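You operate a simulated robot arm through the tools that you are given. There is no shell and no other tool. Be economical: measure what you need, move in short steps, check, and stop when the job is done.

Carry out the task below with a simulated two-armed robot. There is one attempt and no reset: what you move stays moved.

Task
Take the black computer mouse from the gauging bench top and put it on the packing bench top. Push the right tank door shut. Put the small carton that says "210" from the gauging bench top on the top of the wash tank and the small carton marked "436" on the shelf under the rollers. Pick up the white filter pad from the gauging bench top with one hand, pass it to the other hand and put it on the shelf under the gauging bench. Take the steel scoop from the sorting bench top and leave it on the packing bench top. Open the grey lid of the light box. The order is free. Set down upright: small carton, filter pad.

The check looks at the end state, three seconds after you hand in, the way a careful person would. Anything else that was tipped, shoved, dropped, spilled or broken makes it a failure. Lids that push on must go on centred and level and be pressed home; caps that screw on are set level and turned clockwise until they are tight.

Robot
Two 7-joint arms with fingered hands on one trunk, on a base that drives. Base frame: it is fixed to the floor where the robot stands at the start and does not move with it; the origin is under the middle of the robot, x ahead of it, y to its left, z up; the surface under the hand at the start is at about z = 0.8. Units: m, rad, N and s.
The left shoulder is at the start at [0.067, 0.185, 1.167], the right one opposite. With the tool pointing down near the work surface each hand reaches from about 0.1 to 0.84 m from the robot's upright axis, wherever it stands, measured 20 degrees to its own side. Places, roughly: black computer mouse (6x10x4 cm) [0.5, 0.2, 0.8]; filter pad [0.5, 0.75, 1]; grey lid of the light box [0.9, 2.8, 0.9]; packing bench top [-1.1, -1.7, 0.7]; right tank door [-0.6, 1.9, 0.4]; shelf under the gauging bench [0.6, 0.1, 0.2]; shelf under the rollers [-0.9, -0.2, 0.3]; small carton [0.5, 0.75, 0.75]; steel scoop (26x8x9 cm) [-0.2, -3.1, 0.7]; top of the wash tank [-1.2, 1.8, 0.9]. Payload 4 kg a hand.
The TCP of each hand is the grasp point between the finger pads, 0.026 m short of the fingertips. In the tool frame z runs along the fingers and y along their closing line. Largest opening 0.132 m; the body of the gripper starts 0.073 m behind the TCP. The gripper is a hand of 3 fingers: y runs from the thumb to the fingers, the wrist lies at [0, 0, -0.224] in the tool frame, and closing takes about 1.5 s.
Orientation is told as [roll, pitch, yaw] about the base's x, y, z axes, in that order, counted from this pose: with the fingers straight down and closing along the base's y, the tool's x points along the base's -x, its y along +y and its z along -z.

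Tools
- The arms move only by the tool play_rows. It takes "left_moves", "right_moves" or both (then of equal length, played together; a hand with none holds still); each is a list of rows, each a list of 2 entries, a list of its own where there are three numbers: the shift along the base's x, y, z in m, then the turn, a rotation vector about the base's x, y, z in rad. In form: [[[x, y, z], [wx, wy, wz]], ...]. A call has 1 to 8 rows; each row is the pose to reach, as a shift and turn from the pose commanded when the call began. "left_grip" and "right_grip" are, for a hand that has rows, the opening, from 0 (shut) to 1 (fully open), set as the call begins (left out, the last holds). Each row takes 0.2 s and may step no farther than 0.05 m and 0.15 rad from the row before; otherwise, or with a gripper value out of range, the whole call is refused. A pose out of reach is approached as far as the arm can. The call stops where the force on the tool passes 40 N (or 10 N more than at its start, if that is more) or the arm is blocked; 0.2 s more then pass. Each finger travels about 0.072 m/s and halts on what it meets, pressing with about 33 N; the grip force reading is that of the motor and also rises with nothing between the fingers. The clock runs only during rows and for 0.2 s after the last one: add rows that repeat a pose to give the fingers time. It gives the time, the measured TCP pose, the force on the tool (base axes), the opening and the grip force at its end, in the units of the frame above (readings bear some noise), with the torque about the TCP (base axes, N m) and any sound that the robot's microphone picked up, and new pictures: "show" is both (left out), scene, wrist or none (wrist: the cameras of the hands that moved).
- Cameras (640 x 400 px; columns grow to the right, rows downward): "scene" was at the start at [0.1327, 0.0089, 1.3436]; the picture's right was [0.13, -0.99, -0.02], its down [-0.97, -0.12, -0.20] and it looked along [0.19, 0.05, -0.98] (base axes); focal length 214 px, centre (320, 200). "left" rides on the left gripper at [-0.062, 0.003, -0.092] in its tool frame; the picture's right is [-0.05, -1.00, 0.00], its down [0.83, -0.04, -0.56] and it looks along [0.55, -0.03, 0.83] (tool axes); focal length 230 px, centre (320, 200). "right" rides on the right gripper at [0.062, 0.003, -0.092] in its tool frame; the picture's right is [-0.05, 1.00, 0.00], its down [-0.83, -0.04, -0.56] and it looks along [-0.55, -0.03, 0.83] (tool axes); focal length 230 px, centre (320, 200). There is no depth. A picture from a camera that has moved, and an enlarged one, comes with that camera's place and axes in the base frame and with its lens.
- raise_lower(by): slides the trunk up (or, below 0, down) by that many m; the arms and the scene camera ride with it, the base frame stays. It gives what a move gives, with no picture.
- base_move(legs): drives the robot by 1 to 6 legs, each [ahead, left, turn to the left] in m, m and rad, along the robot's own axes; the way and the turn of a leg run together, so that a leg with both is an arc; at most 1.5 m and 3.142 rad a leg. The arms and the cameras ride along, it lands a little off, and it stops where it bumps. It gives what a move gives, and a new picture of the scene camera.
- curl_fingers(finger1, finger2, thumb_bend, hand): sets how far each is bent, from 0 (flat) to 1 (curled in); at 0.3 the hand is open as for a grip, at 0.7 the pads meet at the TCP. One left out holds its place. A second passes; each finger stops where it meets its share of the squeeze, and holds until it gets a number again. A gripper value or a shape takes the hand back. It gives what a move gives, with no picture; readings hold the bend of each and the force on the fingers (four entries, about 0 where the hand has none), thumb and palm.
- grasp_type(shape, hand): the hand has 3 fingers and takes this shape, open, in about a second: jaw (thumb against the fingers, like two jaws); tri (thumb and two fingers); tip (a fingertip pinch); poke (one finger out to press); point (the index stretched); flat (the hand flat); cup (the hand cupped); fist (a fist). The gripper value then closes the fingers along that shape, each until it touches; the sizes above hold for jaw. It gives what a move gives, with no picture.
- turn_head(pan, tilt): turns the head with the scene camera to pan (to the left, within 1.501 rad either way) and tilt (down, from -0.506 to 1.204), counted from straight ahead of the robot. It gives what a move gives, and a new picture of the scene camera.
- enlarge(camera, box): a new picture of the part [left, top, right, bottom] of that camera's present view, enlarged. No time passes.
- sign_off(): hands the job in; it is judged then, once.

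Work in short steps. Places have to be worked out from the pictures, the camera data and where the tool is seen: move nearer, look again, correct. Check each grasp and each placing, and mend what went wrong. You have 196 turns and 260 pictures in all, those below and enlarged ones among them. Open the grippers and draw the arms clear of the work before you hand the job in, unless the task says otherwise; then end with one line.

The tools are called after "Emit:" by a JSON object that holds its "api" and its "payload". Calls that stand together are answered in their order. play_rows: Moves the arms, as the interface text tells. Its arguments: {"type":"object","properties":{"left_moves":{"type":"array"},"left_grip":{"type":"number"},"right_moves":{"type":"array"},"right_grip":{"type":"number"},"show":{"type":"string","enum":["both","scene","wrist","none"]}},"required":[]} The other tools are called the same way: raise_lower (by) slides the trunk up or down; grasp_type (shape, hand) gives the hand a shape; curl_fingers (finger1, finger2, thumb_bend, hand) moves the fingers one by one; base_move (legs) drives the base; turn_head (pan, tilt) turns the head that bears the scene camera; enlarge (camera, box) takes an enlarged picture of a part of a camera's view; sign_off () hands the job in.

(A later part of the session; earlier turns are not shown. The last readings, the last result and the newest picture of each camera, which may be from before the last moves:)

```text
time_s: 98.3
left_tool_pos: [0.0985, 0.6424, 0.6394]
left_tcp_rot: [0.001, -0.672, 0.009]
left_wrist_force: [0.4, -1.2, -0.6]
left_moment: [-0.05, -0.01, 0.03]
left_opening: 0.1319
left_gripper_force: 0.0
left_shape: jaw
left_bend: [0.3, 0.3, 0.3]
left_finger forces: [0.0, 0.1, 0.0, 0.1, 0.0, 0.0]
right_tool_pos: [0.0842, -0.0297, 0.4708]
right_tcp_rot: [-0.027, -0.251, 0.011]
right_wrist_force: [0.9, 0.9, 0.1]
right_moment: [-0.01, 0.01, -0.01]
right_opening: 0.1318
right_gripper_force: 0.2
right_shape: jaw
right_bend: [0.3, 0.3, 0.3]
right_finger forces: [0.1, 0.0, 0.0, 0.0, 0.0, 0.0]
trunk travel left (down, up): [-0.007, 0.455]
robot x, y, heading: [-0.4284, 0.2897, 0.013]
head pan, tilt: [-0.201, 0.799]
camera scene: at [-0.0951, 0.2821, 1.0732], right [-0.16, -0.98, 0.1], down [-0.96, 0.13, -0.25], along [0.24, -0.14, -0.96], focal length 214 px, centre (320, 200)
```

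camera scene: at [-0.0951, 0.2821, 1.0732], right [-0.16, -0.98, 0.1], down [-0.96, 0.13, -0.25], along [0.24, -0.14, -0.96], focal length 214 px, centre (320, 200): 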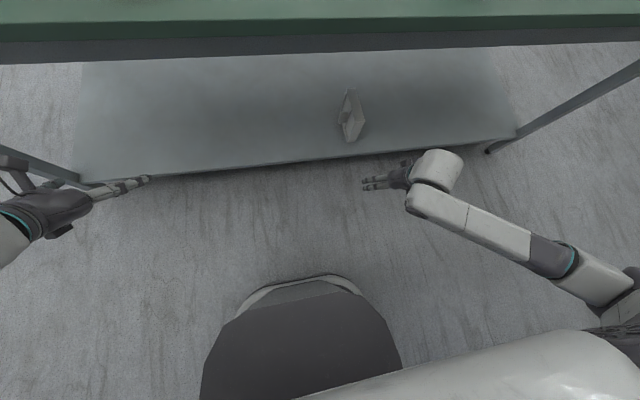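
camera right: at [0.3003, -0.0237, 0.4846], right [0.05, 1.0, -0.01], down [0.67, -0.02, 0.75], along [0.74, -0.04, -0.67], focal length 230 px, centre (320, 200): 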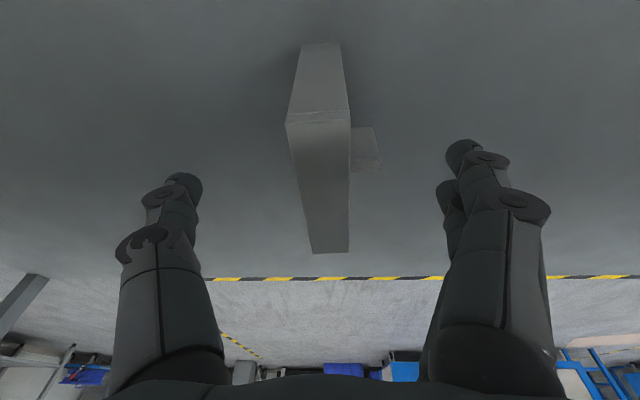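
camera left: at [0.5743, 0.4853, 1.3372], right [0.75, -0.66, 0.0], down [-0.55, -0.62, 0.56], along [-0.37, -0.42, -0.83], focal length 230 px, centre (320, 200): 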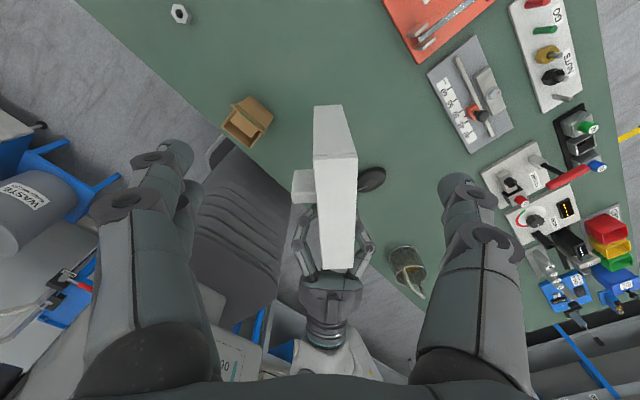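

Raise the trunk back up.

Emit:
{"api": "raise_lower", "payload": {"by": 0.4}}

Emit:
{"api": "play_rows", "payload": {"right_moves": [[[0, 0, 0.04], [0, 0, 0]], [[0, 0, 0.08], [0, 0, 0]], [[0, 0, 0.12], [0, 0, 0]], [[0, 0, 0.16], [0, 0, 0]], [[0, 0, 0.2], [0, 0, 0]]], "left_moves": [[[0, 0, 0.01], [0, 0.08, 0]], [[0, 0, 0.02], [0, 0.16, 0]], [[0, 0, 0.02], [0, 0.24, 0]], [[0, 0, 0.02], [0, 0.32, 0]], [[0, 0, 0.02], [0, 0.4, 0]]], "show": "none"}}

Emit:
{"api": "turn_head", "payload": {"pan": 0.4, "tilt": 0.7}}

```text
time_s: 102.1
left_tool_pos: [0.0988, 0.6421, 1.0389]
left_tcp_rot: [0.0, -0.671, 0.01]
left_wrist_force: [0.6, 0.0, 0.2]
left_moment: [0.02, 0.0, 0.02]
left_opening: 0.1319
left_gripper_force: 0.0
left_shape: jaw
left_bend: [0.3, 0.3, 0.3]
left_finger forces: [0.0, 0.0, 0.1, 0.1, 0.0, 0.1]
right_tool_pos: [0.0844, -0.0278, 0.8707]
right_tcp_rot: [-0.027, -0.254, 0.013]
right_wrist_force: [-0.2, -0.1, 0.0]
right_moment: [0.02, -0.01, -0.02]
right_opening: 0.1318
right_gripper_force: 0.1
right_shape: jaw
right_bend: [0.3, 0.3, 0.3]
right_finger forces: [0.0, 0.1, 0.1, 0.0, 0.1, 0.0]
trunk travel left (down, up): [-0.407, 0.055]
robot x, y, heading: [-0.4266, 0.2907, 0.013]
head pan, tilt: [-0.201, 0.799]
```

```text
time_s: 103.3
left_tool_pos: [0.0991, 0.6422, 1.059]
left_tcp_rot: [0.004, -0.27, 0.007]
left_wrist_force: [0.3, -0.6, -0.6]
left_moment: [0.01, 0.02, 0.02]
left_opening: 0.1316
left_gripper_force: 0.1
left_shape: jaw
left_bend: [0.3, 0.3, 0.3]
left_finger forces: [0.0, 0.0, 0.1, 0.0, 0.0, 0.0]
right_tool_pos: [0.0847, -0.0276, 1.0702]
right_tcp_rot: [-0.026, -0.252, 0.012]
right_wrist_force: [-0.2, 0.7, 0.6]
right_moment: [-0.01, -0.02, 0.03]
right_opening: 0.132
right_gripper_force: 0.0
right_shape: jaw
right_bend: [0.3, 0.3, 0.3]
right_finger forces: [0.1, 0.0, 0.0, 0.0, 0.1, 0.0]
trunk travel left (down, up): [-0.407, 0.055]
robot x, y, heading: [-0.4255, 0.293, 0.012]
head pan, tilt: [-0.201, 0.799]
```

```text
time_s: 104.3
left_tool_pos: [0.0984, 0.6418, 1.0593]
left_tcp_rot: [0.006, -0.271, 0.01]
left_wrist_force: [-0.4, -0.1, -1.0]
left_moment: [0.0, -0.01, 0.01]
left_opening: 0.1318
left_gripper_force: 0.1
left_shape: jaw
left_bend: [0.3, 0.3, 0.3]
left_finger forces: [0.0, 0.0, 0.1, 0.0, 0.0, 0.0]
right_tool_pos: [0.0854, -0.0285, 1.0699]
right_tcp_rot: [-0.026, -0.254, 0.012]
right_wrist_force: [-0.2, -0.6, 0.0]
right_moment: [0.02, -0.02, 0.03]
right_opening: 0.1319
right_gripper_force: 0.1
right_shape: jaw
right_bend: [0.3, 0.3, 0.3]
right_finger forces: [0.1, 0.1, 0.1, 0.0, 0.0, 0.0]
trunk travel left (down, up): [-0.407, 0.055]
robot x, y, heading: [-0.4245, 0.298, 0.012]
head pan, tilt: [0.4, 0.7]
camera scene: at [-0.3528, 0.3276, 1.6034], right [0.4, -0.92, 0.0], down [-0.6, -0.26, -0.76], along [0.7, 0.31, -0.65], focal length 214 px, centre (320, 200)
```

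scene: 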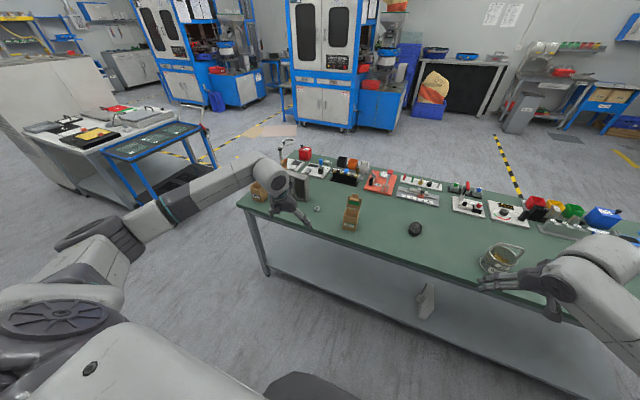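

Drive left .47, then forward .2 with both hands above bench height.

Emit:
{"api": "base_move", "payload": {"legs": [[0, 0.47, 0], [0.2, 0, 0]]}}

Emit:
{"api": "enlarge", "payload": {"camera": "left", "box": [0, 0, 640, 400]}}

Emit:
{"api": "enlarge", "payload": {"camera": "right", "box": [0, 0, 640, 400]}}

```text
time_s: 108.2
left_tool_pos: [0.2818, 1.1129, 1.0607]
left_tcp_rot: [0.006, -0.275, 0.015]
left_wrist_force: [0.3, 0.4, 0.0]
left_moment: [0.0, 0.03, 0.0]
left_opening: 0.1317
left_gripper_force: 0.0
left_shape: jaw
left_bend: [0.3, 0.3, 0.3]
left_finger forces: [0.0, 0.0, 0.0, 0.1, 0.0, 0.0]
right_tool_pos: [0.2728, 0.4418, 1.0712]
right_tcp_rot: [-0.027, -0.255, 0.018]
right_wrist_force: [-0.4, -0.7, 0.8]
right_moment: [0.01, 0.01, 0.02]
right_opening: 0.1316
right_gripper_force: 0.1
right_shape: jaw
right_bend: [0.3, 0.3, 0.3]
right_finger forces: [0.0, 0.0, 0.1, 0.1, 0.1, 0.0]
trunk travel left (down, up): [-0.407, 0.055]
robot x, y, heading: [-0.2379, 0.7597, 0.02]
head pan, tilt: [0.4, 0.7]
camera scene: at [-0.1691, 0.7948, 1.6036], right [0.41, -0.91, 0.0], down [-0.59, -0.26, -0.76], along [0.69, 0.31, -0.65], focal length 214 px, centre (320, 200)
```

scene: 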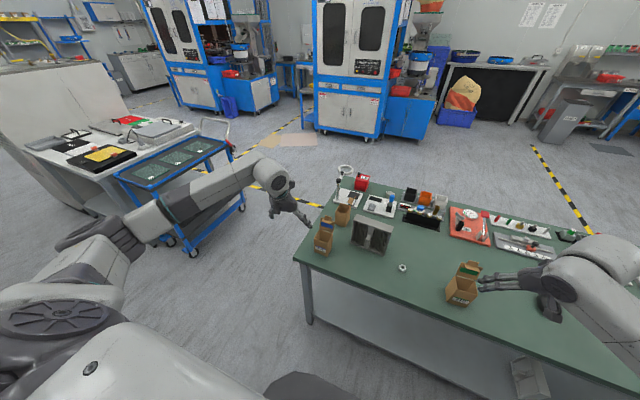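

```text
1.00 times, centred on (320, 200) of left (not enlarged: the box is as wide or as high as the picture)
camera zoom: at [0.3152, 1.1149, 1.1661], right [0.07, -1.0, 0.01], down [-0.95, -0.06, 0.31], along [-0.31, -0.03, -0.95], focal length 230 px, centre (320, 200)
```

zoom: 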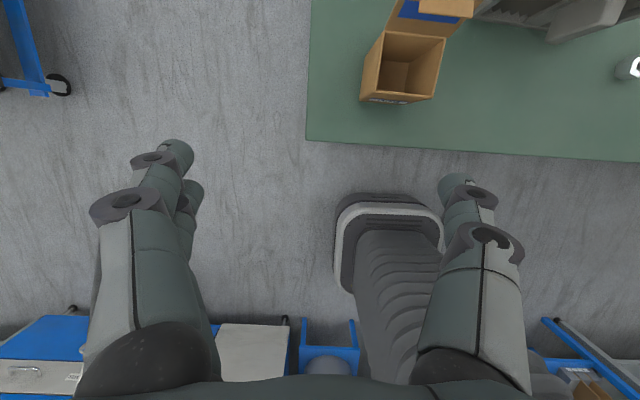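

```text
1.00 times, centred on (320, 200) of right (not enlarged: the box is as wide or as high as the picture)
camera zoom: at [0.1875, 0.4447, 1.1445], right [0.04, 1.0, -0.01], down [0.66, -0.02, 0.75], along [0.75, -0.04, -0.66], focal length 230 px, centre (320, 200)
```

zoom: 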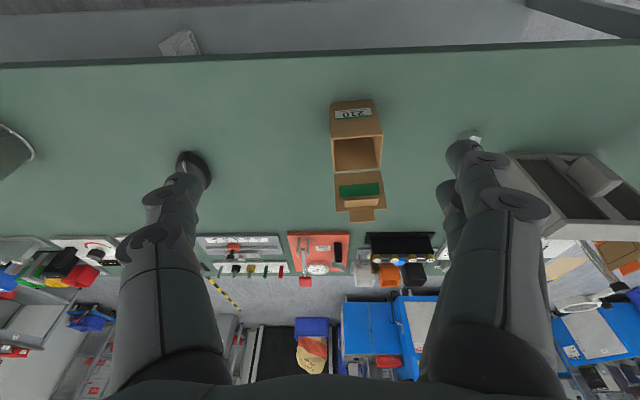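

Carton 210: centre ≈[.381,.482], 6.6 cm wide, top ≈.893. Zoom on 436 for its pose.

Emit:
{"api": "enlarge", "payload": {"camera": "left", "box": [340, 0, 480, 120]}}

```text
3.33 times, centred on (410, 60) of left
camera zoom: at [0.3152, 1.1149, 1.1661], right [0.07, -1.0, 0.01], down [-0.95, -0.06, 0.31], along [-0.31, -0.03, -0.95], focal length 767 px, centre (20, 667)
```

zoom: 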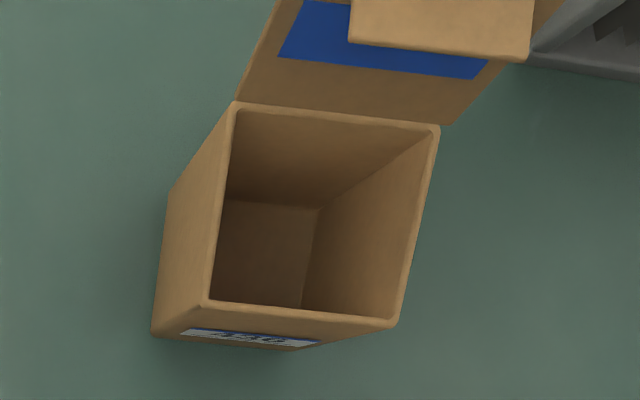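

Both cartons have x centre .381; y .482 and 1.023, no yaw. Bring both hands above them.

Emit:
{"api": "play_rows", "payload": {"left_moves": [[[0.025, -0.025, -0.0], [0, 0, -0.01]], [[0.05, -0.05, -0.0], [0, 0, -0.015]], [[0.075, -0.075, -0.02], [0, 0, -0.015]], [[0.098, -0.09, -0.05], [0, 0, -0.015]], [[0.098, -0.09, -0.08], [0, 0, -0.015]]], "right_moves": [[[0.027, 0.01, 0.0], [0.026, 0, -0.01]], [[0.054, 0.02, -0.0], [0.026, 0, -0.018]], [[0.08, 0.03, -0.03], [0.026, 0, -0.018]], [[0.107, 0.04, -0.06], [0.026, 0, -0.018]], [[0.107, 0.04, -0.09], [0.026, 0, -0.018]]], "show": "wrist"}}

```text
time_s: 109.5
left_tool_pos: [0.3796, 1.0243, 0.9779]
left_tcp_rot: [0.005, -0.273, 0.001]
left_wrist_force: [-0.2, 0.7, 0.4]
left_moment: [0.01, 0.0, -0.01]
left_opening: 0.1315
left_gripper_force: 0.1
left_shape: jaw
left_bend: [0.3, 0.3, 0.3]
left_finger forces: [0.0, 0.0, 0.0, 0.0, 0.1, 0.1]
right_tool_pos: [0.3808, 0.4807, 0.9823]
right_tcp_rot: [-0.001, -0.255, -0.007]
right_wrist_force: [-0.5, 0.1, -1.1]
right_moment: [0.0, -0.03, 0.04]
right_opening: 0.1321
right_gripper_force: 0.0
right_shape: jaw
right_bend: [0.3, 0.3, 0.3]
right_finger forces: [0.0, 0.0, 0.0, 0.0, 0.0, 0.0]
trunk travel left (down, up): [-0.407, 0.055]
robot x, y, heading: [-0.2375, 0.7601, 0.02]
head pan, tilt: [0.4, 0.7]
camera right: at [0.2964, 0.4838, 1.0558], right [0.06, 1.0, 0.01], down [0.66, -0.05, 0.75], along [0.75, -0.03, -0.67], focal length 230 px, centre (320, 200)
camera left: at [0.4128, 1.0249, 1.0847], right [0.05, -1.0, 0.01], down [-0.95, -0.05, 0.31], along [-0.31, -0.02, -0.95], focal length 230 px, centre (320, 200)
```

right: 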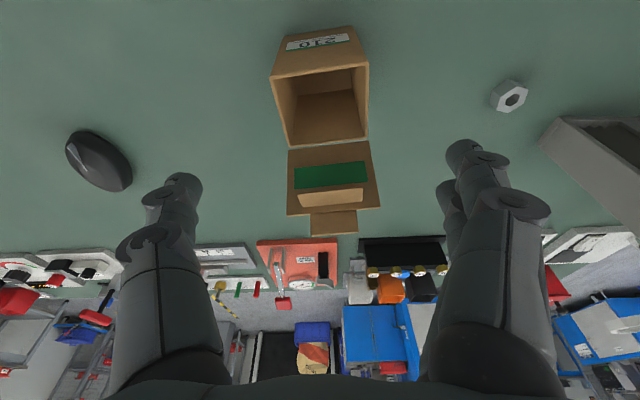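
left: 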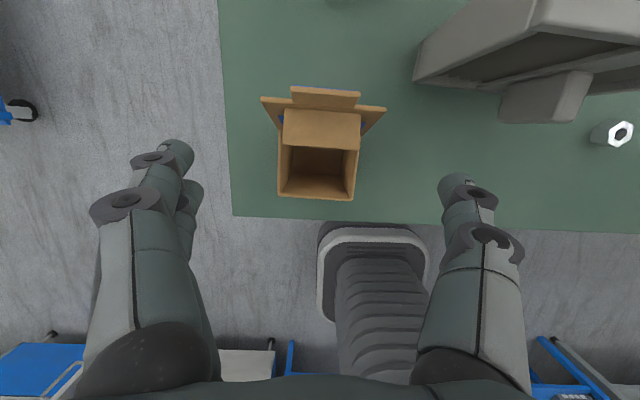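

Flap lip leans forward to x≈.40 at z≈.95, so I tilt hands back to pitch -.45 and grip at x .372, z .868. Descend partly first.

Emit:
{"api": "play_rows", "payload": {"left_moves": [[[-0.004, -0.001, 0], [0, -0.09, 0]], [[-0.008, -0.001, 0], [0, -0.18, 0]], [[-0.008, -0.001, -0.03], [0, -0.18, 0]], [[-0.008, -0.001, -0.06], [0, -0.18, 0]], [[-0.008, -0.001, -0.06], [0, -0.18, 0]]], "right_moves": [[[-0.004, 0.001, 0], [0, -0.1, 0]], [[-0.008, 0.001, 0], [0, -0.195, 0]], [[-0.008, 0.001, -0.03], [0, -0.195, 0]], [[-0.008, 0.001, -0.06], [0, -0.195, 0]], [[-0.008, 0.001, -0.06], [0, -0.195, 0]]], "show": "wrist"}}

```text
time_s: 110.7
left_tool_pos: [0.373, 1.0222, 0.9213]
left_tcp_rot: [0.007, -0.452, 0.0]
left_wrist_force: [-0.3, 0.1, 0.1]
left_moment: [0.0, -0.01, -0.02]
left_opening: 0.1317
left_gripper_force: 0.0
left_shape: jaw
left_bend: [0.3, 0.3, 0.3]
left_finger forces: [0.0, 0.0, 0.1, 0.0, 0.0, 0.0]
right_tool_pos: [0.3738, 0.4832, 0.9197]
right_tcp_rot: [0.002, -0.449, -0.005]
right_wrist_force: [-0.9, -0.8, -0.5]
right_moment: [-0.03, -0.02, 0.01]
right_opening: 0.132
right_gripper_force: 0.1
right_shape: jaw
right_bend: [0.3, 0.3, 0.3]
right_finger forces: [0.0, 0.0, 0.0, 0.0, 0.0, 0.0]
trunk travel left (down, up): [-0.407, 0.055]
robot x, y, heading: [-0.2386, 0.7592, 0.018]
head pan, tilt: [0.4, 0.7]
camera right: at [0.2772, 0.485, 0.9769], right [0.05, 1.0, 0.02], down [0.51, -0.05, 0.86], along [0.86, -0.03, -0.51], focal length 230 px, centre (320, 200)
camera left: at [0.3873, 1.0235, 1.0313], right [0.05, -1.0, 0.02], down [-0.99, -0.05, 0.14], along [-0.14, -0.02, -0.99], focal length 230 px, centre (320, 200)
```

right: 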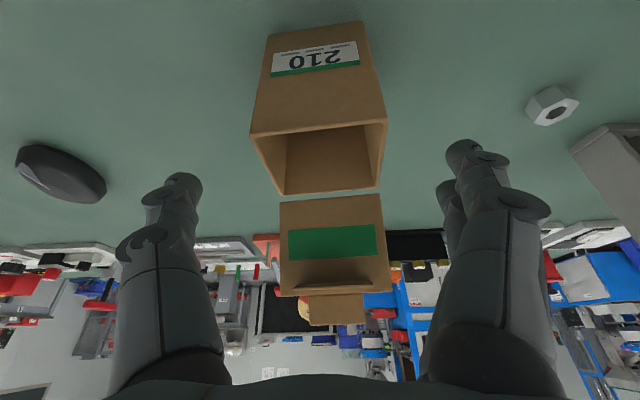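
left: 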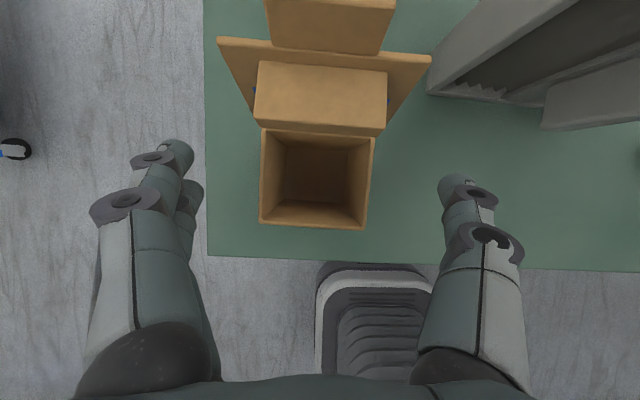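

Well centred. Descend the rest and look at forces.

Emit:
{"api": "play_rows", "payload": {"left_moves": [[[0, 0, -0.02], [0, 0, 0]], [[0, 0, -0.04], [0, 0, 0]], [[0, 0, -0.053], [0, 0, 0]], [[0, 0, -0.053], [0, 0, 0]]], "right_moves": [[[0, 0, -0.02], [0, 0, 0]], [[0, 0, -0.04], [0, 0, 0]], [[0, 0, -0.053], [0, 0, 0]], [[0, 0, -0.053], [0, 0, 0]]], "show": "wrist"}}

```text
time_s: 111.7
left_tool_pos: [0.3721, 1.0203, 0.865]
left_tcp_rot: [0.005, -0.452, 0.0]
left_wrist_force: [-0.3, -1.7, 0.3]
left_moment: [0.0, 0.02, -0.01]
left_opening: 0.1317
left_gripper_force: 0.1
left_shape: jaw
left_bend: [0.3, 0.3, 0.3]
left_finger forces: [0.0, 0.1, 0.0, 0.0, 0.0, 0.0]
right_tool_pos: [0.374, 0.4816, 0.8657]
right_tcp_rot: [0.002, -0.448, -0.007]
right_wrist_force: [0.1, 0.4, -0.1]
right_moment: [0.01, 0.02, 0.0]
right_opening: 0.1319
right_gripper_force: 0.1
right_shape: jaw
right_bend: [0.3, 0.3, 0.3]
right_finger forces: [0.0, 0.0, 0.0, 0.0, 0.0, 0.0]
trunk travel left (down, up): [-0.407, 0.055]
robot x, y, heading: [-0.237, 0.757, 0.018]
head pan, tilt: [0.4, 0.7]
camera right: at [0.2773, 0.4844, 0.9224], right [0.05, 1.0, 0.02], down [0.51, -0.05, 0.86], along [0.86, -0.03, -0.51], focal length 230 px, centre (320, 200)
camera left: at [0.3874, 1.0229, 0.9757], right [0.05, -1.0, 0.02], down [-0.99, -0.05, 0.14], along [-0.14, -0.02, -0.99], focal length 230 px, centre (320, 200)
```

right: 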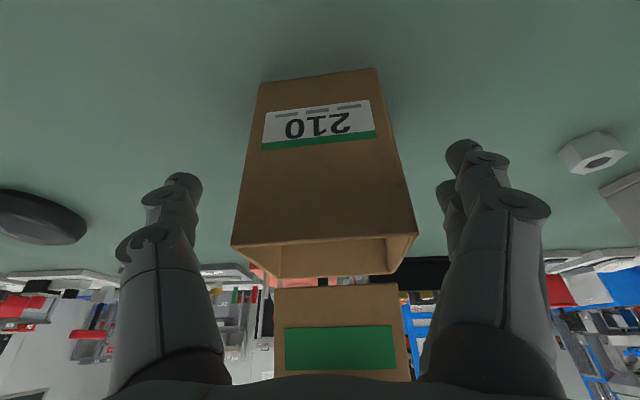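
left: 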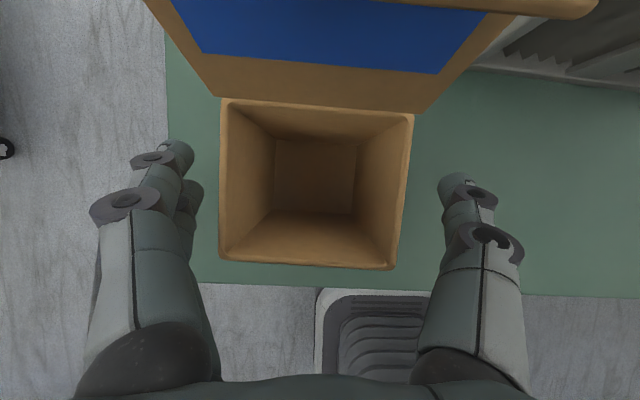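

Both cartons between fingers without contact. Close both hands.

Emit:
{"api": "play_rows", "payload": {"left_moves": [[[0, 0, 0], [0, 0, 0]], [[0, 0, 0], [0, 0, 0]], [[0, 0, 0], [0, 0, 0]], [[0, 0, 0], [0, 0, 0]], [[0, 0, 0], [0, 0, 0]], [[0, 0, 0], [0, 0, 0]], [[0, 0, 0], [0, 0, 0]]], "right_moves": [[[0, 0, 0], [0, 0, 0]], [[0, 0, 0], [0, 0, 0]], [[0, 0, 0], [0, 0, 0]], [[0, 0, 0], [0, 0, 0]], [[0, 0, 0], [0, 0, 0]], [[0, 0, 0], [0, 0, 0]], [[0, 0, 0], [0, 0, 0]]], "left_grip": 0, "right_grip": 0, "show": "wrist"}}

```text
time_s: 113.2
left_tool_pos: [0.3729, 1.0208, 0.8661]
left_tcp_rot: [0.006, -0.452, -0.002]
left_wrist_force: [0.2, 0.4, 0.2]
left_moment: [-0.04, 0.04, 0.0]
left_opening: 0.0594
left_gripper_force: 33.6
left_shape: jaw
left_bend: [0.73, 0.73, 0.7]
left_finger forces: [15.1, 14.9, 0.1, 0.0, 30.0, 0.1]
right_tool_pos: [0.3747, 0.4803, 0.8658]
right_tcp_rot: [0.002, -0.446, -0.007]
right_wrist_force: [0.1, -0.3, -0.4]
right_moment: [-0.01, -0.02, 0.0]
right_opening: 0.0595
right_gripper_force: 32.9
right_shape: jaw
right_bend: [0.73, 0.73, 0.7]
right_finger forces: [15.1, 14.8, 0.0, 0.0, 29.9, 0.0]
trunk travel left (down, up): [-0.407, 0.055]
robot x, y, heading: [-0.2333, 0.7591, 0.018]
head pan, tilt: [0.4, 0.7]
camera right: at [0.2775, 0.4844, 0.9226], right [0.05, 1.0, 0.02], down [0.51, -0.05, 0.86], along [0.86, -0.03, -0.51], focal length 230 px, centre (320, 200)
camera left: at [0.3874, 1.023, 0.9757], right [0.05, -1.0, 0.02], down [-0.99, -0.05, 0.14], along [-0.14, -0.02, -0.99], focal length 230 px, centre (320, 200)
```

right: 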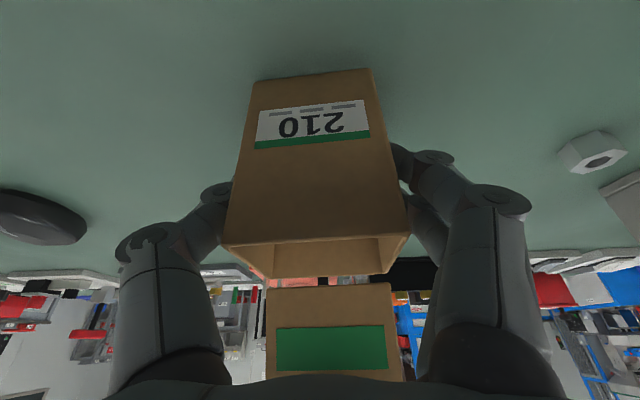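
left: 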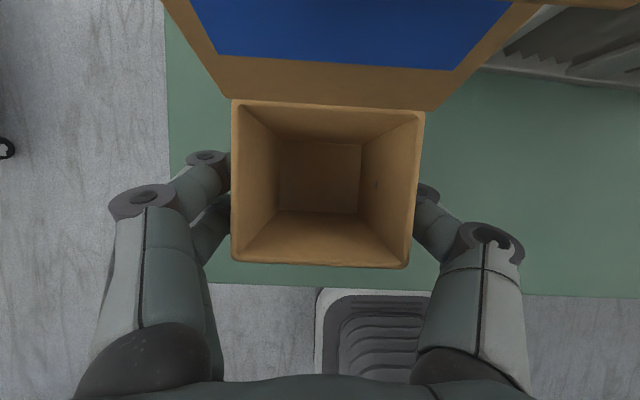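

Both gripped. Lift both by 15 cm.

Emit:
{"api": "play_rows", "payload": {"left_moves": [[[0, 0, 0.03], [0, 0, 0]], [[0, 0, 0.06], [0, 0, 0]], [[0, 0, 0.1], [0, 0, 0]], [[0, 0, 0.14], [0, 0, 0]], [[0, 0, 0.17], [0, 0, 0]], [[0, 0, 0.17], [0, 0, 0]]], "right_moves": [[[0, 0, 0.03], [0, 0, 0]], [[0, 0, 0.06], [0, 0, 0]], [[0, 0, 0.1], [0, 0, 0]], [[0, 0, 0.14], [0, 0, 0]], [[0, 0, 0.17], [0, 0, 0]], [[0, 0, 0.17], [0, 0, 0]]], "show": "scene"}}

Emit:
{"api": "turn_head", "payload": {"pan": 1.45, "tilt": 0.5}}

```text
time_s: 114.7
left_tool_pos: [0.3734, 1.0223, 1.0368]
left_tcp_rot: [0.006, -0.451, 0.0]
left_wrist_force: [-0.6, 0.1, -0.1]
left_moment: [0.02, 0.03, -0.01]
left_opening: 0.0594
left_gripper_force: 32.8
left_shape: jaw
left_bend: [0.73, 0.73, 0.7]
left_finger forces: [15.1, 14.9, 0.0, 0.0, 30.1, 0.1]
right_tool_pos: [0.3752, 0.4853, 1.0401]
right_tcp_rot: [0.002, -0.446, -0.007]
right_wrist_force: [0.8, -0.2, -0.2]
right_moment: [0.01, 0.02, 0.01]
right_opening: 0.0595
right_gripper_force: 32.8
right_shape: jaw
right_bend: [0.73, 0.73, 0.7]
right_finger forces: [15.1, 14.8, 0.0, 0.1, 29.9, 0.0]
trunk travel left (down, up): [-0.407, 0.055]
robot x, y, heading: [-0.2381, 0.7591, 0.018]
head pan, tilt: [0.4, 0.7]
camera scene: at [-0.1658, 0.7952, 1.6033], right [0.41, -0.91, 0.0], down [-0.6, -0.26, -0.76], along [0.69, 0.31, -0.65], focal length 214 px, centre (320, 200)
```

scene: 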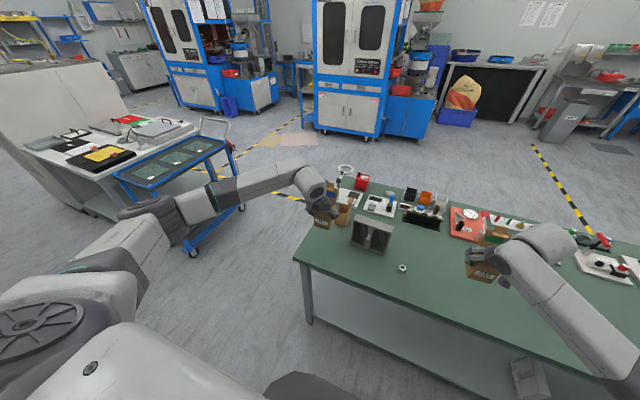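

```text
time_s: 116.0
left_tool_pos: [0.374, 1.0209, 1.0365]
left_tcp_rot: [0.005, -0.452, -0.002]
left_wrist_force: [-0.7, -0.1, -0.4]
left_moment: [-0.02, 0.01, 0.01]
left_opening: 0.0594
left_gripper_force: 33.2
left_shape: jaw
left_bend: [0.73, 0.73, 0.7]
left_finger forces: [15.1, 14.8, 0.0, 0.0, 30.0, 0.0]
right_tool_pos: [0.3739, 0.4853, 1.0388]
right_tcp_rot: [0.002, -0.447, -0.007]
right_wrist_force: [-0.1, 0.2, -0.3]
right_moment: [0.02, -0.01, 0.0]
right_opening: 0.0593
right_gripper_force: 32.9
right_shape: jaw
right_bend: [0.73, 0.73, 0.7]
right_finger forces: [15.2, 14.7, 0.1, 0.1, 29.9, 0.1]
trunk travel left (down, up): [-0.407, 0.055]
robot x, y, heading: [-0.2406, 0.7604, 0.021]
head pan, tilt: [1.45, 0.499]
camera scene: at [-0.2342, 0.8512, 1.6217], right [0.99, -0.1, -0.01], down [-0.06, -0.48, -0.88], along [0.08, 0.87, -0.48], focal length 214 px, centre (320, 200)
```

scene: 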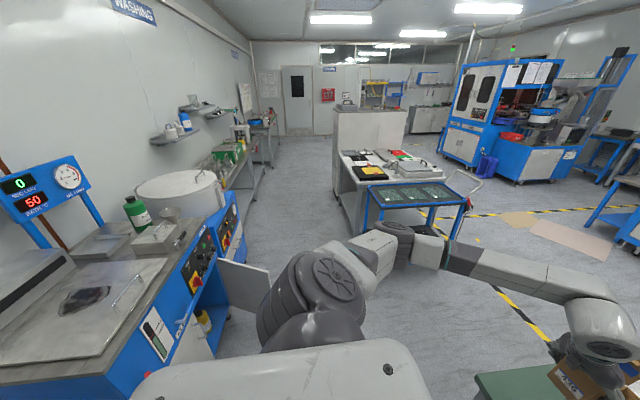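

Both cartons held. The tank is at the left with its right door open (free edge ≈[-.48,1.7]). Move left to y≈1.1 and turn around by steps.

Emit:
{"api": "base_move", "payload": {"legs": [[-0.04, 0.3, 0], [0, 0, 1.2]]}}

Emit:
{"api": "turn_head", "payload": {"pan": 0.3, "tilt": 0.55}}

```text
time_s: 121.0
left_tool_pos: [-0.3137, 1.7242, 1.037]
left_tcp_rot: [0.006, -0.451, 1.21]
left_wrist_force: [0.4, -0.4, -0.2]
left_moment: [-0.02, -0.01, -0.01]
left_opening: 0.0592
left_gripper_force: 32.9
left_shape: jaw
left_bend: [0.73, 0.73, 0.7]
left_finger forces: [15.1, 15.0, 0.0, 0.0, 29.9, 0.0]
right_tool_pos: [0.1878, 1.5346, 1.0375]
right_tcp_rot: [0.002, -0.447, 1.203]
right_wrist_force: [0.3, -0.4, -0.1]
right_moment: [0.05, -0.02, -0.02]
right_opening: 0.0594
right_gripper_force: 32.4
right_shape: jaw
right_bend: [0.73, 0.73, 0.7]
right_finger forces: [15.0, 14.8, 0.0, 0.0, 29.8, 0.1]
trunk travel left (down, up): [-0.407, 0.055]
robot x, y, heading: [-0.2843, 1.0614, 1.232]
head pan, tilt: [1.45, 0.499]
camera scene: at [-0.3684, 1.0964, 1.6217], right [0.45, 0.9, -0.01], down [0.43, -0.22, -0.88], along [-0.79, 0.39, -0.48], focal length 214 px, centre (320, 200)
```

scene: 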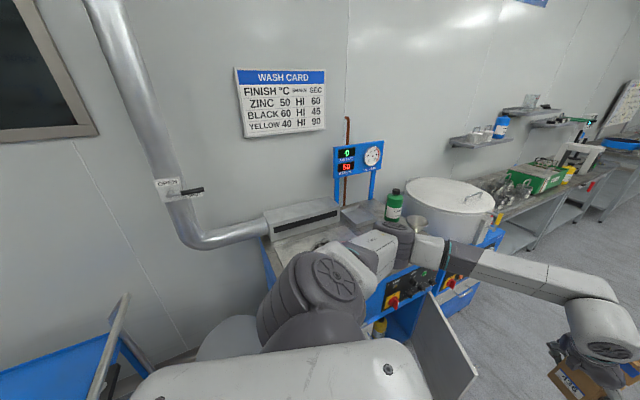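

```text
time_s: 122.4
left_tool_pos: [-0.3127, 1.7239, 1.0363]
left_tcp_rot: [0.005, -0.452, 1.21]
left_wrist_force: [-0.1, -1.0, -0.8]
left_moment: [0.03, 0.0, -0.01]
left_opening: 0.0591
left_gripper_force: 33.0
left_shape: jaw
left_bend: [0.73, 0.73, 0.7]
left_finger forces: [15.0, 15.0, 0.1, 0.0, 29.9, 0.0]
right_tool_pos: [0.1885, 1.5354, 1.0392]
right_tcp_rot: [0.002, -0.447, 1.202]
right_wrist_force: [-0.2, -1.9, -0.5]
right_moment: [0.02, -0.01, -0.03]
right_opening: 0.0592
right_gripper_force: 32.7
right_shape: jaw
right_bend: [0.73, 0.73, 0.7]
right_finger forces: [15.0, 14.7, 0.1, 0.0, 29.8, 0.0]
trunk travel left (down, up): [-0.407, 0.055]
robot x, y, heading: [-0.285, 1.0565, 1.23]
head pan, tilt: [0.3, 0.55]
camera scene: at [-0.2834, 1.1456, 1.6164], right [1.0, -0.04, 0.0], down [-0.02, -0.53, -0.85], along [0.03, 0.85, -0.53], focal length 214 px, centre (320, 200)
```

scene: 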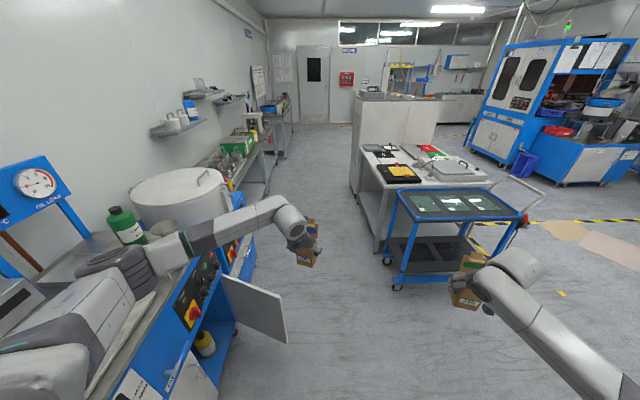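

The left elbow reaches over the tank; so drive out to about [.15,1.6] first (clear of bench corner and door), then turn to face the tank.

Emit:
{"api": "base_move", "payload": {"legs": [[0.654, -0.23, 0]]}}

```text
time_s: 126.2
left_tool_pos: [0.1101, 2.2597, 1.0377]
left_tcp_rot: [0.006, -0.452, 1.222]
left_wrist_force: [-0.2, 0.3, 0.4]
left_moment: [0.01, -0.01, 0.01]
left_opening: 0.059
left_gripper_force: 32.7
left_shape: jaw
left_bend: [0.73, 0.73, 0.7]
left_finger forces: [15.0, 14.9, 0.0, 0.0, 29.9, 0.0]
right_tool_pos: [0.6137, 2.0753, 1.0386]
right_tcp_rot: [0.002, -0.449, 1.217]
right_wrist_force: [-0.6, -0.1, -1.3]
right_moment: [-0.02, 0.02, 0.01]
right_opening: 0.0591
right_gripper_force: 33.0
right_shape: jaw
right_bend: [0.73, 0.73, 0.7]
right_finger forces: [15.2, 14.7, 0.0, 0.0, 29.8, 0.0]
trunk travel left (down, up): [-0.407, 0.055]
robot x, y, heading: [0.1459, 1.5976, 1.243]
head pan, tilt: [0.3, 0.55]
camera scene: at [0.1468, 1.681, 1.6165], right [1.0, -0.03, 0.0], down [-0.02, -0.53, -0.85], along [0.02, 0.85, -0.53], focal length 214 px, centre (320, 200)
```

scene: 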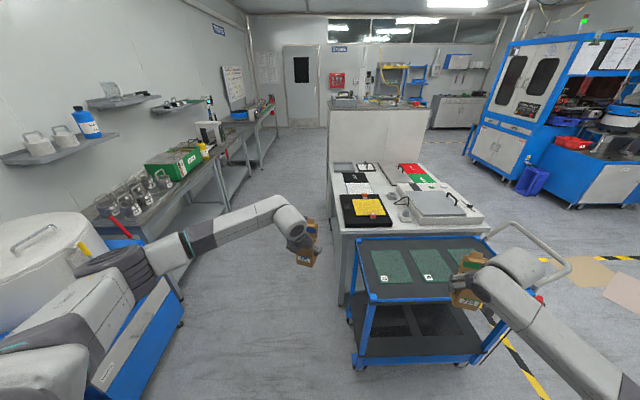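

Now turn left to face the tank (heading ≈π).

Emit:
{"api": "base_move", "payload": {"legs": [[0, 0, 1.89]]}}

Emit:
{"api": "turn_head", "payload": {"pan": 0.0, "tilt": 0.5}}

```text
time_s: 131.2
left_tool_pos: [-0.464, 1.3292, 1.0361]
left_tcp_rot: [0.005, -0.452, -3.135]
left_wrist_force: [0.1, -0.1, -0.7]
left_moment: [0.03, 0.0, -0.03]
left_opening: 0.0591
left_gripper_force: 33.2
left_shape: jaw
left_bend: [0.73, 0.73, 0.7]
left_finger forces: [15.0, 14.7, 0.0, 0.0, 29.8, 0.0]
right_tool_pos: [-0.4658, 1.8642, 1.0386]
right_tcp_rot: [0.002, -0.446, -3.14]
right_wrist_force: [1.1, -0.5, -0.4]
right_moment: [0.0, 0.01, 0.01]
right_opening: 0.0589
right_gripper_force: 32.8
right_shape: jaw
right_bend: [0.73, 0.73, 0.7]
right_finger forces: [15.0, 14.7, 0.0, 0.0, 29.7, 0.1]
trunk travel left (down, up): [-0.407, 0.055]
robot x, y, heading: [0.1488, 1.5958, -3.118]
head pan, tilt: [0.3, 0.55]
camera scene: at [0.0658, 1.5675, 1.6164], right [-0.32, 0.95, 0.0], down [0.5, 0.17, -0.85], along [-0.8, -0.27, -0.53], focal length 214 px, centre (320, 200)
```

scene: 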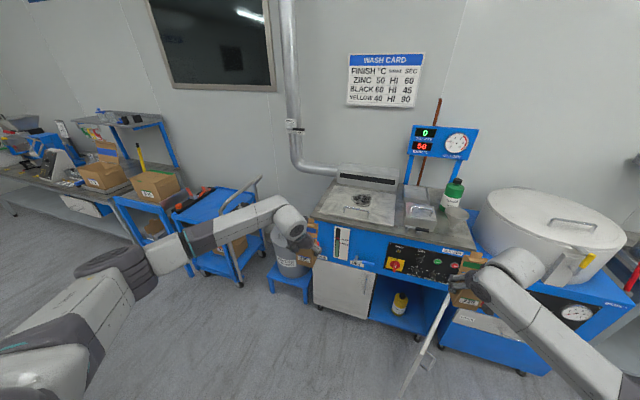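

```text
time_s: 132.0
left_tool_pos: [-0.4622, 1.3289, 1.0367]
left_tcp_rot: [0.005, -0.451, -3.134]
left_wrist_force: [-0.7, -0.2, -0.1]
left_moment: [0.04, -0.02, 0.05]
left_opening: 0.0588
left_gripper_force: 32.4
left_shape: jaw
left_bend: [0.73, 0.73, 0.7]
left_finger forces: [15.0, 14.8, 0.1, 0.1, 29.8, 0.0]
right_tool_pos: [-0.4664, 1.8635, 1.0384]
right_tcp_rot: [0.003, -0.446, -3.142]
right_wrist_force: [-0.3, -0.3, -0.3]
right_moment: [-0.01, -0.05, 0.01]
right_opening: 0.0589
right_gripper_force: 33.4
right_shape: jaw
right_bend: [0.73, 0.73, 0.7]
right_finger forces: [14.9, 14.6, 0.0, 0.0, 29.6, 0.0]
trunk travel left (down, up): [-0.407, 0.055]
robot x, y, heading: [0.1488, 1.5958, -3.12]
head pan, tilt: [0.0, 0.499]
camera scene: at [0.0599, 1.5937, 1.621], right [-0.03, 1.0, 0.0], down [0.49, 0.01, -0.87], along [-0.87, -0.02, -0.49], focal length 214 px, centre (320, 200)
```

scene: 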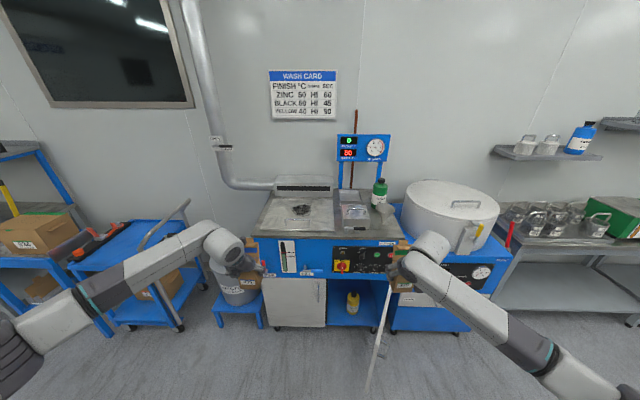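

Clear view of the tank. Zoom on the top to find a free spot.

Emit:
{"api": "enlarge", "payload": {"camera": "scene", "box": [235, 160, 425, 280]}}

Emit:
{"api": "enlarge", "payload": {"camera": "scene", "box": [250, 240, 490, 400]}}

```text
3.33 times, centred on (330, 220) of scene
camera zoom: at [0.0599, 1.5937, 1.621], right [-0.03, 1.0, 0.0], down [0.49, 0.01, -0.87], along [-0.87, -0.02, -0.49], focal length 715 px, centre (287, 133)
```

zoom: 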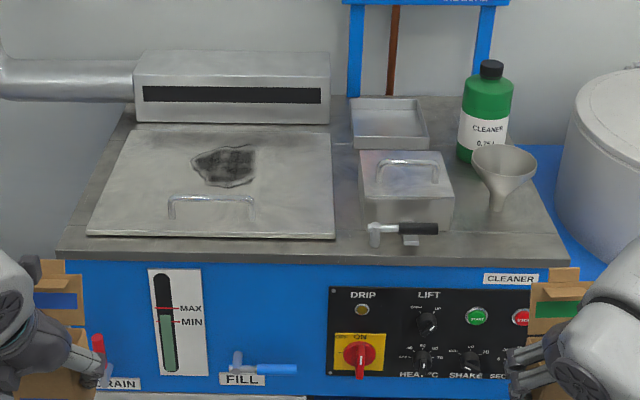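

```text
2.50 times, centred on (370, 320) of scene
camera zoom: at [0.0599, 1.5937, 1.621], right [-0.03, 1.0, 0.0], down [0.49, 0.01, -0.87], along [-0.87, -0.02, -0.49], focal length 536 px, centre (195, -100)
```

zoom: 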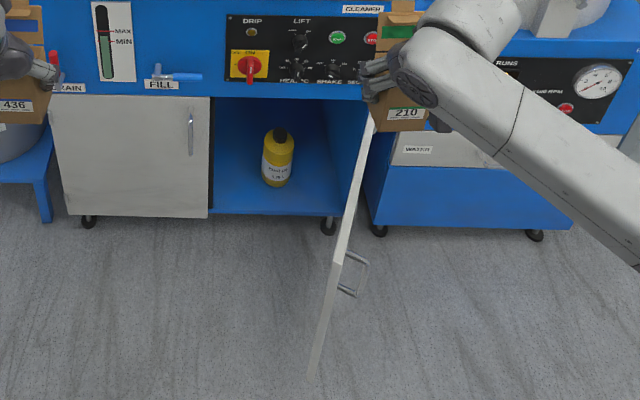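

Free top area is at front right (x≈-.83…-.92, y≈1.85–2.0) beside a funnel. Retract the left hand for clearance before driving closer, and raise the trunk.

Emit:
{"api": "play_rows", "payload": {"left_moves": [[[0.04, 0.01, 0.01], [0, 0, 0]], [[0.08, 0.02, 0.02], [0, 0, 0]], [[0.12, 0.03, 0.03], [0, 0, 0]], [[0.16, 0.04, 0.04], [0, 0, 0]], [[0.19, 0.05, 0.05], [0, 0, 0]]], "show": "none"}}

Emit:
{"api": "base_move", "payload": {"legs": [[0.2, -0.02, 0]]}}

Emit:
{"api": "enlarge", "payload": {"camera": "right", "box": [0, 0, 640, 400]}}

```text
time_s: 133.2
left_tool_pos: [-0.2718, 1.3766, 1.0892]
left_tcp_rot: [0.004, -0.453, -3.134]
left_wrist_force: [0.9, 0.9, -1.2]
left_moment: [0.05, -0.01, -0.02]
left_opening: 0.0586
left_gripper_force: 33.3
left_shape: jaw
left_bend: [0.73, 0.73, 0.7]
left_finger forces: [15.0, 14.9, 0.0, 0.0, 29.9, 0.0]
right_tool_pos: [-0.4658, 1.8634, 1.0383]
right_tcp_rot: [0.001, -0.446, -3.143]
right_wrist_force: [0.5, -1.0, -0.5]
right_moment: [0.0, 0.0, 0.0]
right_opening: 0.0591
right_gripper_force: 32.8
right_shape: jaw
right_bend: [0.73, 0.73, 0.7]
right_finger forces: [14.9, 14.7, 0.0, 0.0, 29.8, 0.1]
trunk travel left (down, up): [-0.407, 0.055]
robot x, y, heading: [0.1485, 1.5916, -3.115]
head pan, tilt: [0.0, 0.499]
```

```text
time_s: 134.8
left_tool_pos: [-0.4666, 1.3947, 1.0885]
left_tcp_rot: [0.007, -0.454, -3.139]
left_wrist_force: [0.1, -0.3, 0.1]
left_moment: [0.02, -0.04, -0.02]
left_opening: 0.0589
left_gripper_force: 33.3
left_shape: jaw
left_bend: [0.73, 0.73, 0.7]
left_finger forces: [15.0, 14.8, 0.1, 0.0, 29.8, 0.1]
right_tool_pos: [-0.6579, 1.8823, 1.04]
right_tcp_rot: [0.001, -0.448, 3.138]
right_wrist_force: [0.5, 0.0, 0.4]
right_moment: [0.0, -0.03, 0.02]
right_opening: 0.059
right_gripper_force: 32.8
right_shape: jaw
right_bend: [0.73, 0.73, 0.7]
right_finger forces: [15.1, 14.7, 0.0, 0.0, 29.8, 0.0]
trunk travel left (down, up): [-0.407, 0.055]
robot x, y, heading: [-0.0475, 1.608, -3.12]
head pan, tilt: [0.0, 0.499]
camera scene: at [-0.1327, 1.6094, 1.6212], right [-0.02, 1.0, 0.0], down [0.48, 0.01, -0.87], along [-0.87, -0.02, -0.48], focal length 214 px, centre (320, 200)
```

scene: 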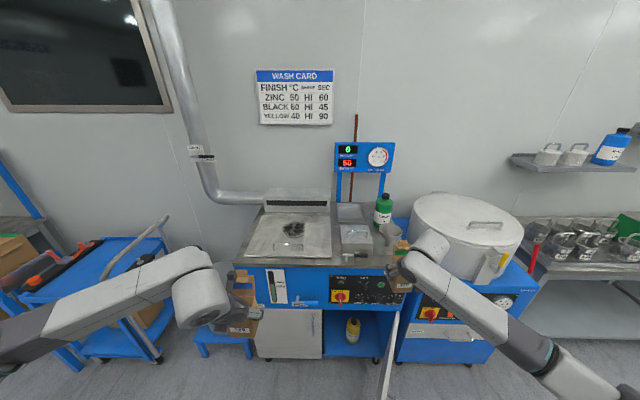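

```text
1.00 times, centred on (320, 200) of right (not enlarged: the box is as wide or as high as the picture)
camera zoom: at [-0.5644, 1.878, 1.0959], right [-0.05, -1.0, 0.02], down [-0.51, 0.05, 0.86], along [-0.86, 0.03, -0.51], focal length 230 px, centre (320, 200)
```

zoom: 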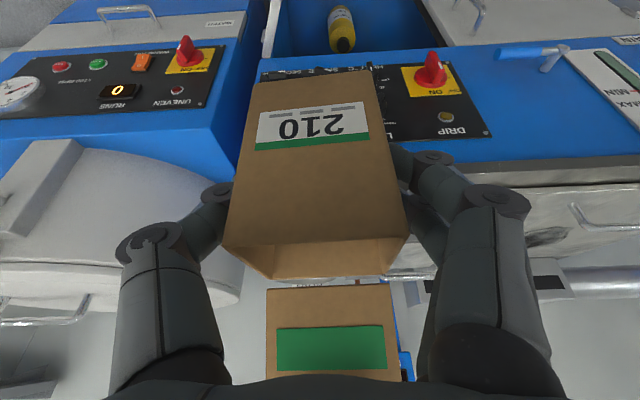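

Emit:
{"api": "enlarge", "payload": {"camera": "scene", "box": [230, 180, 430, 310]}}

```text
3.08 times, centred on (330, 245) of scene
camera zoom: at [-0.1327, 1.6094, 1.6212], right [-0.02, 1.0, 0.0], down [0.48, 0.01, -0.87], along [-0.87, -0.02, -0.48], focal length 660 px, centre (289, 62)
```

zoom: 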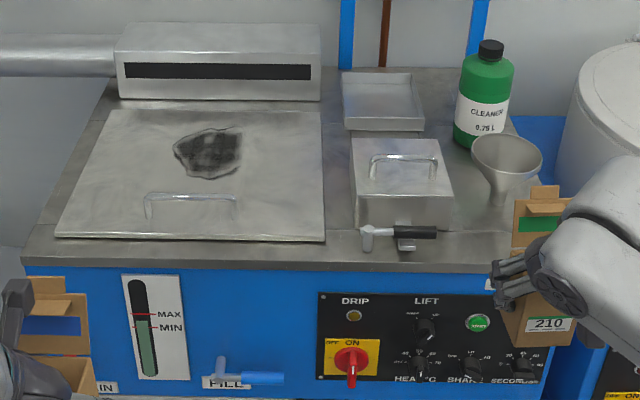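

Funnel rim spans x<-.907, y 1.87–1.985; the tap ends at y≈1.81. I'll set the carton at y≈1.955 with its back at x≈-.898. Drive 0.1 closer.

Emit:
{"api": "base_move", "payload": {"legs": [[0.1, 0, 0]]}}

```text
time_s: 135.9
left_tool_pos: [-0.5653, 1.3919, 1.0888]
left_tcp_rot: [0.007, -0.451, -3.139]
left_wrist_force: [-0.1, -0.2, -0.9]
left_moment: [-0.01, 0.01, 0.02]
left_opening: 0.0588
left_gripper_force: 32.9
left_shape: jaw
left_bend: [0.73, 0.73, 0.7]
left_finger forces: [15.1, 14.9, 0.0, 0.0, 29.9, 0.0]
right_tool_pos: [-0.7558, 1.8807, 1.0405]
right_tcp_rot: [0.002, -0.447, 3.138]
right_wrist_force: [0.7, -0.3, 0.5]
right_moment: [-0.01, 0.01, 0.03]
right_opening: 0.0589
right_gripper_force: 32.9
right_shape: jaw
right_bend: [0.73, 0.73, 0.7]
right_finger forces: [15.0, 14.7, 0.0, 0.1, 29.7, 0.1]
trunk travel left (down, up): [-0.407, 0.055]
robot x, y, heading: [-0.1481, 1.609, -3.12]
head pan, tilt: [0.0, 0.499]
camera scene: at [-0.2315, 1.6075, 1.6212], right [-0.02, 1.0, 0.0], down [0.48, 0.01, -0.87], along [-0.87, -0.02, -0.48], focal length 214 px, centre (320, 200)
```

scene: 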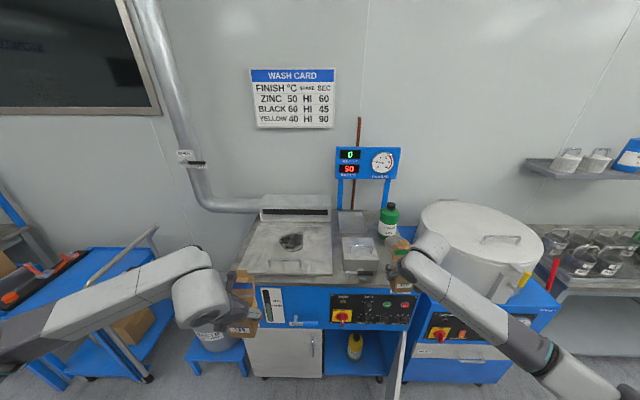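

Shift the right hand to y 1.955 and forward to x≈-.835, then look.

Emit:
{"api": "play_rows", "payload": {"right_moves": [[[0, 0.035, 0.01], [0, 0, 0]], [[0, 0.074, 0.015], [0, 0, 0]], [[-0.03, 0.074, 0.015], [0, 0, 0]], [[-0.06, 0.074, 0.015], [0, 0, 0]], [[-0.08, 0.074, 0.015], [0, 0, 0]], [[-0.08, 0.074, 0.015], [0, 0, 0]]], "show": "both"}}

Emit:
{"api": "enlarge", "payload": {"camera": "scene", "box": [340, 190, 460, 300]}}

```text
time_s: 137.3
left_tool_pos: [-0.5681, 1.3923, 1.0882]
left_tcp_rot: [0.004, -0.45, -3.14]
left_wrist_force: [-0.7, 0.8, -1.2]
left_moment: [-0.04, -0.03, 0.01]
left_opening: 0.0589
left_gripper_force: 32.5
left_shape: jaw
left_bend: [0.73, 0.73, 0.7]
left_finger forces: [14.9, 14.9, 0.0, 0.0, 30.0, 0.0]
right_tool_pos: [-0.8407, 1.9548, 1.0553]
right_tcp_rot: [0.002, -0.447, 3.138]
right_wrist_force: [0.0, -0.3, -0.3]
right_moment: [0.01, -0.03, -0.02]
right_opening: 0.059
right_gripper_force: 32.5
right_shape: jaw
right_bend: [0.73, 0.73, 0.7]
right_finger forces: [15.0, 14.7, 0.0, 0.0, 29.7, 0.0]
trunk travel left (down, up): [-0.407, 0.055]
robot x, y, heading: [-0.147, 1.6066, -3.126]
head pan, tilt: [0.0, 0.499]
camera scene: at [-0.2347, 1.6074, 1.6209], right [-0.02, 1.0, 0.0], down [0.49, 0.01, -0.87], along [-0.87, -0.02, -0.49], focal length 214 px, centre (320, 200)
camera right: at [-0.7464, 1.9506, 1.1115], right [-0.05, -1.0, 0.02], down [-0.51, 0.05, 0.86], along [-0.86, 0.03, -0.51], focal length 230 px, centre (320, 200)
```

scene: 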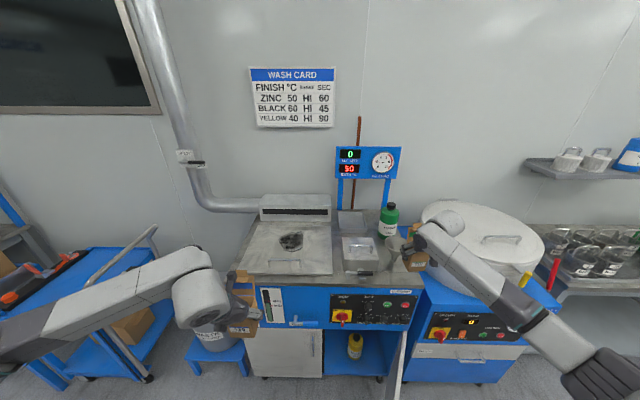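
right: 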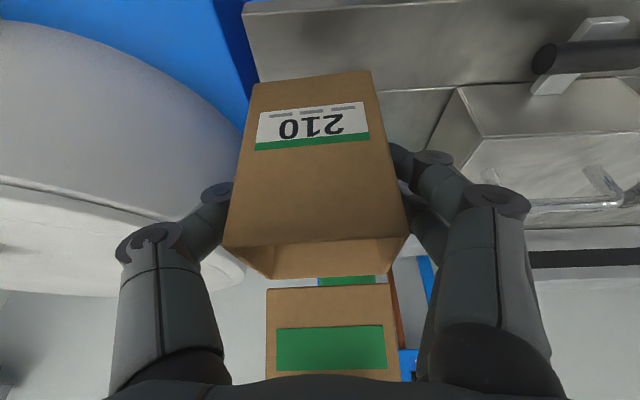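

```text
3.64 times, centred on (400, 245) of scene
camera zoom: at [-0.2347, 1.6074, 1.6209], right [-0.02, 1.0, 0.0], down [0.49, 0.01, -0.87], along [-0.87, -0.02, -0.49], focal length 780 px, centre (29, 36)
```

zoom: 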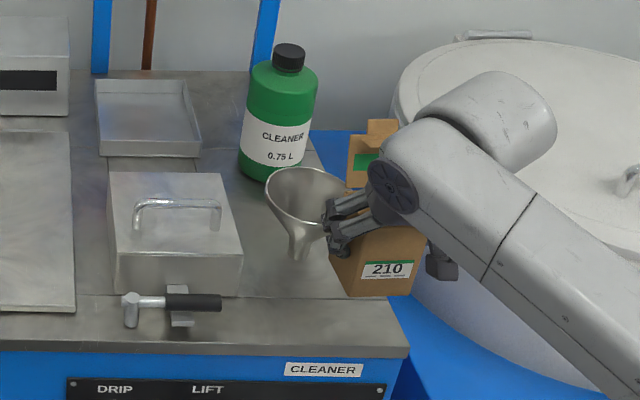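

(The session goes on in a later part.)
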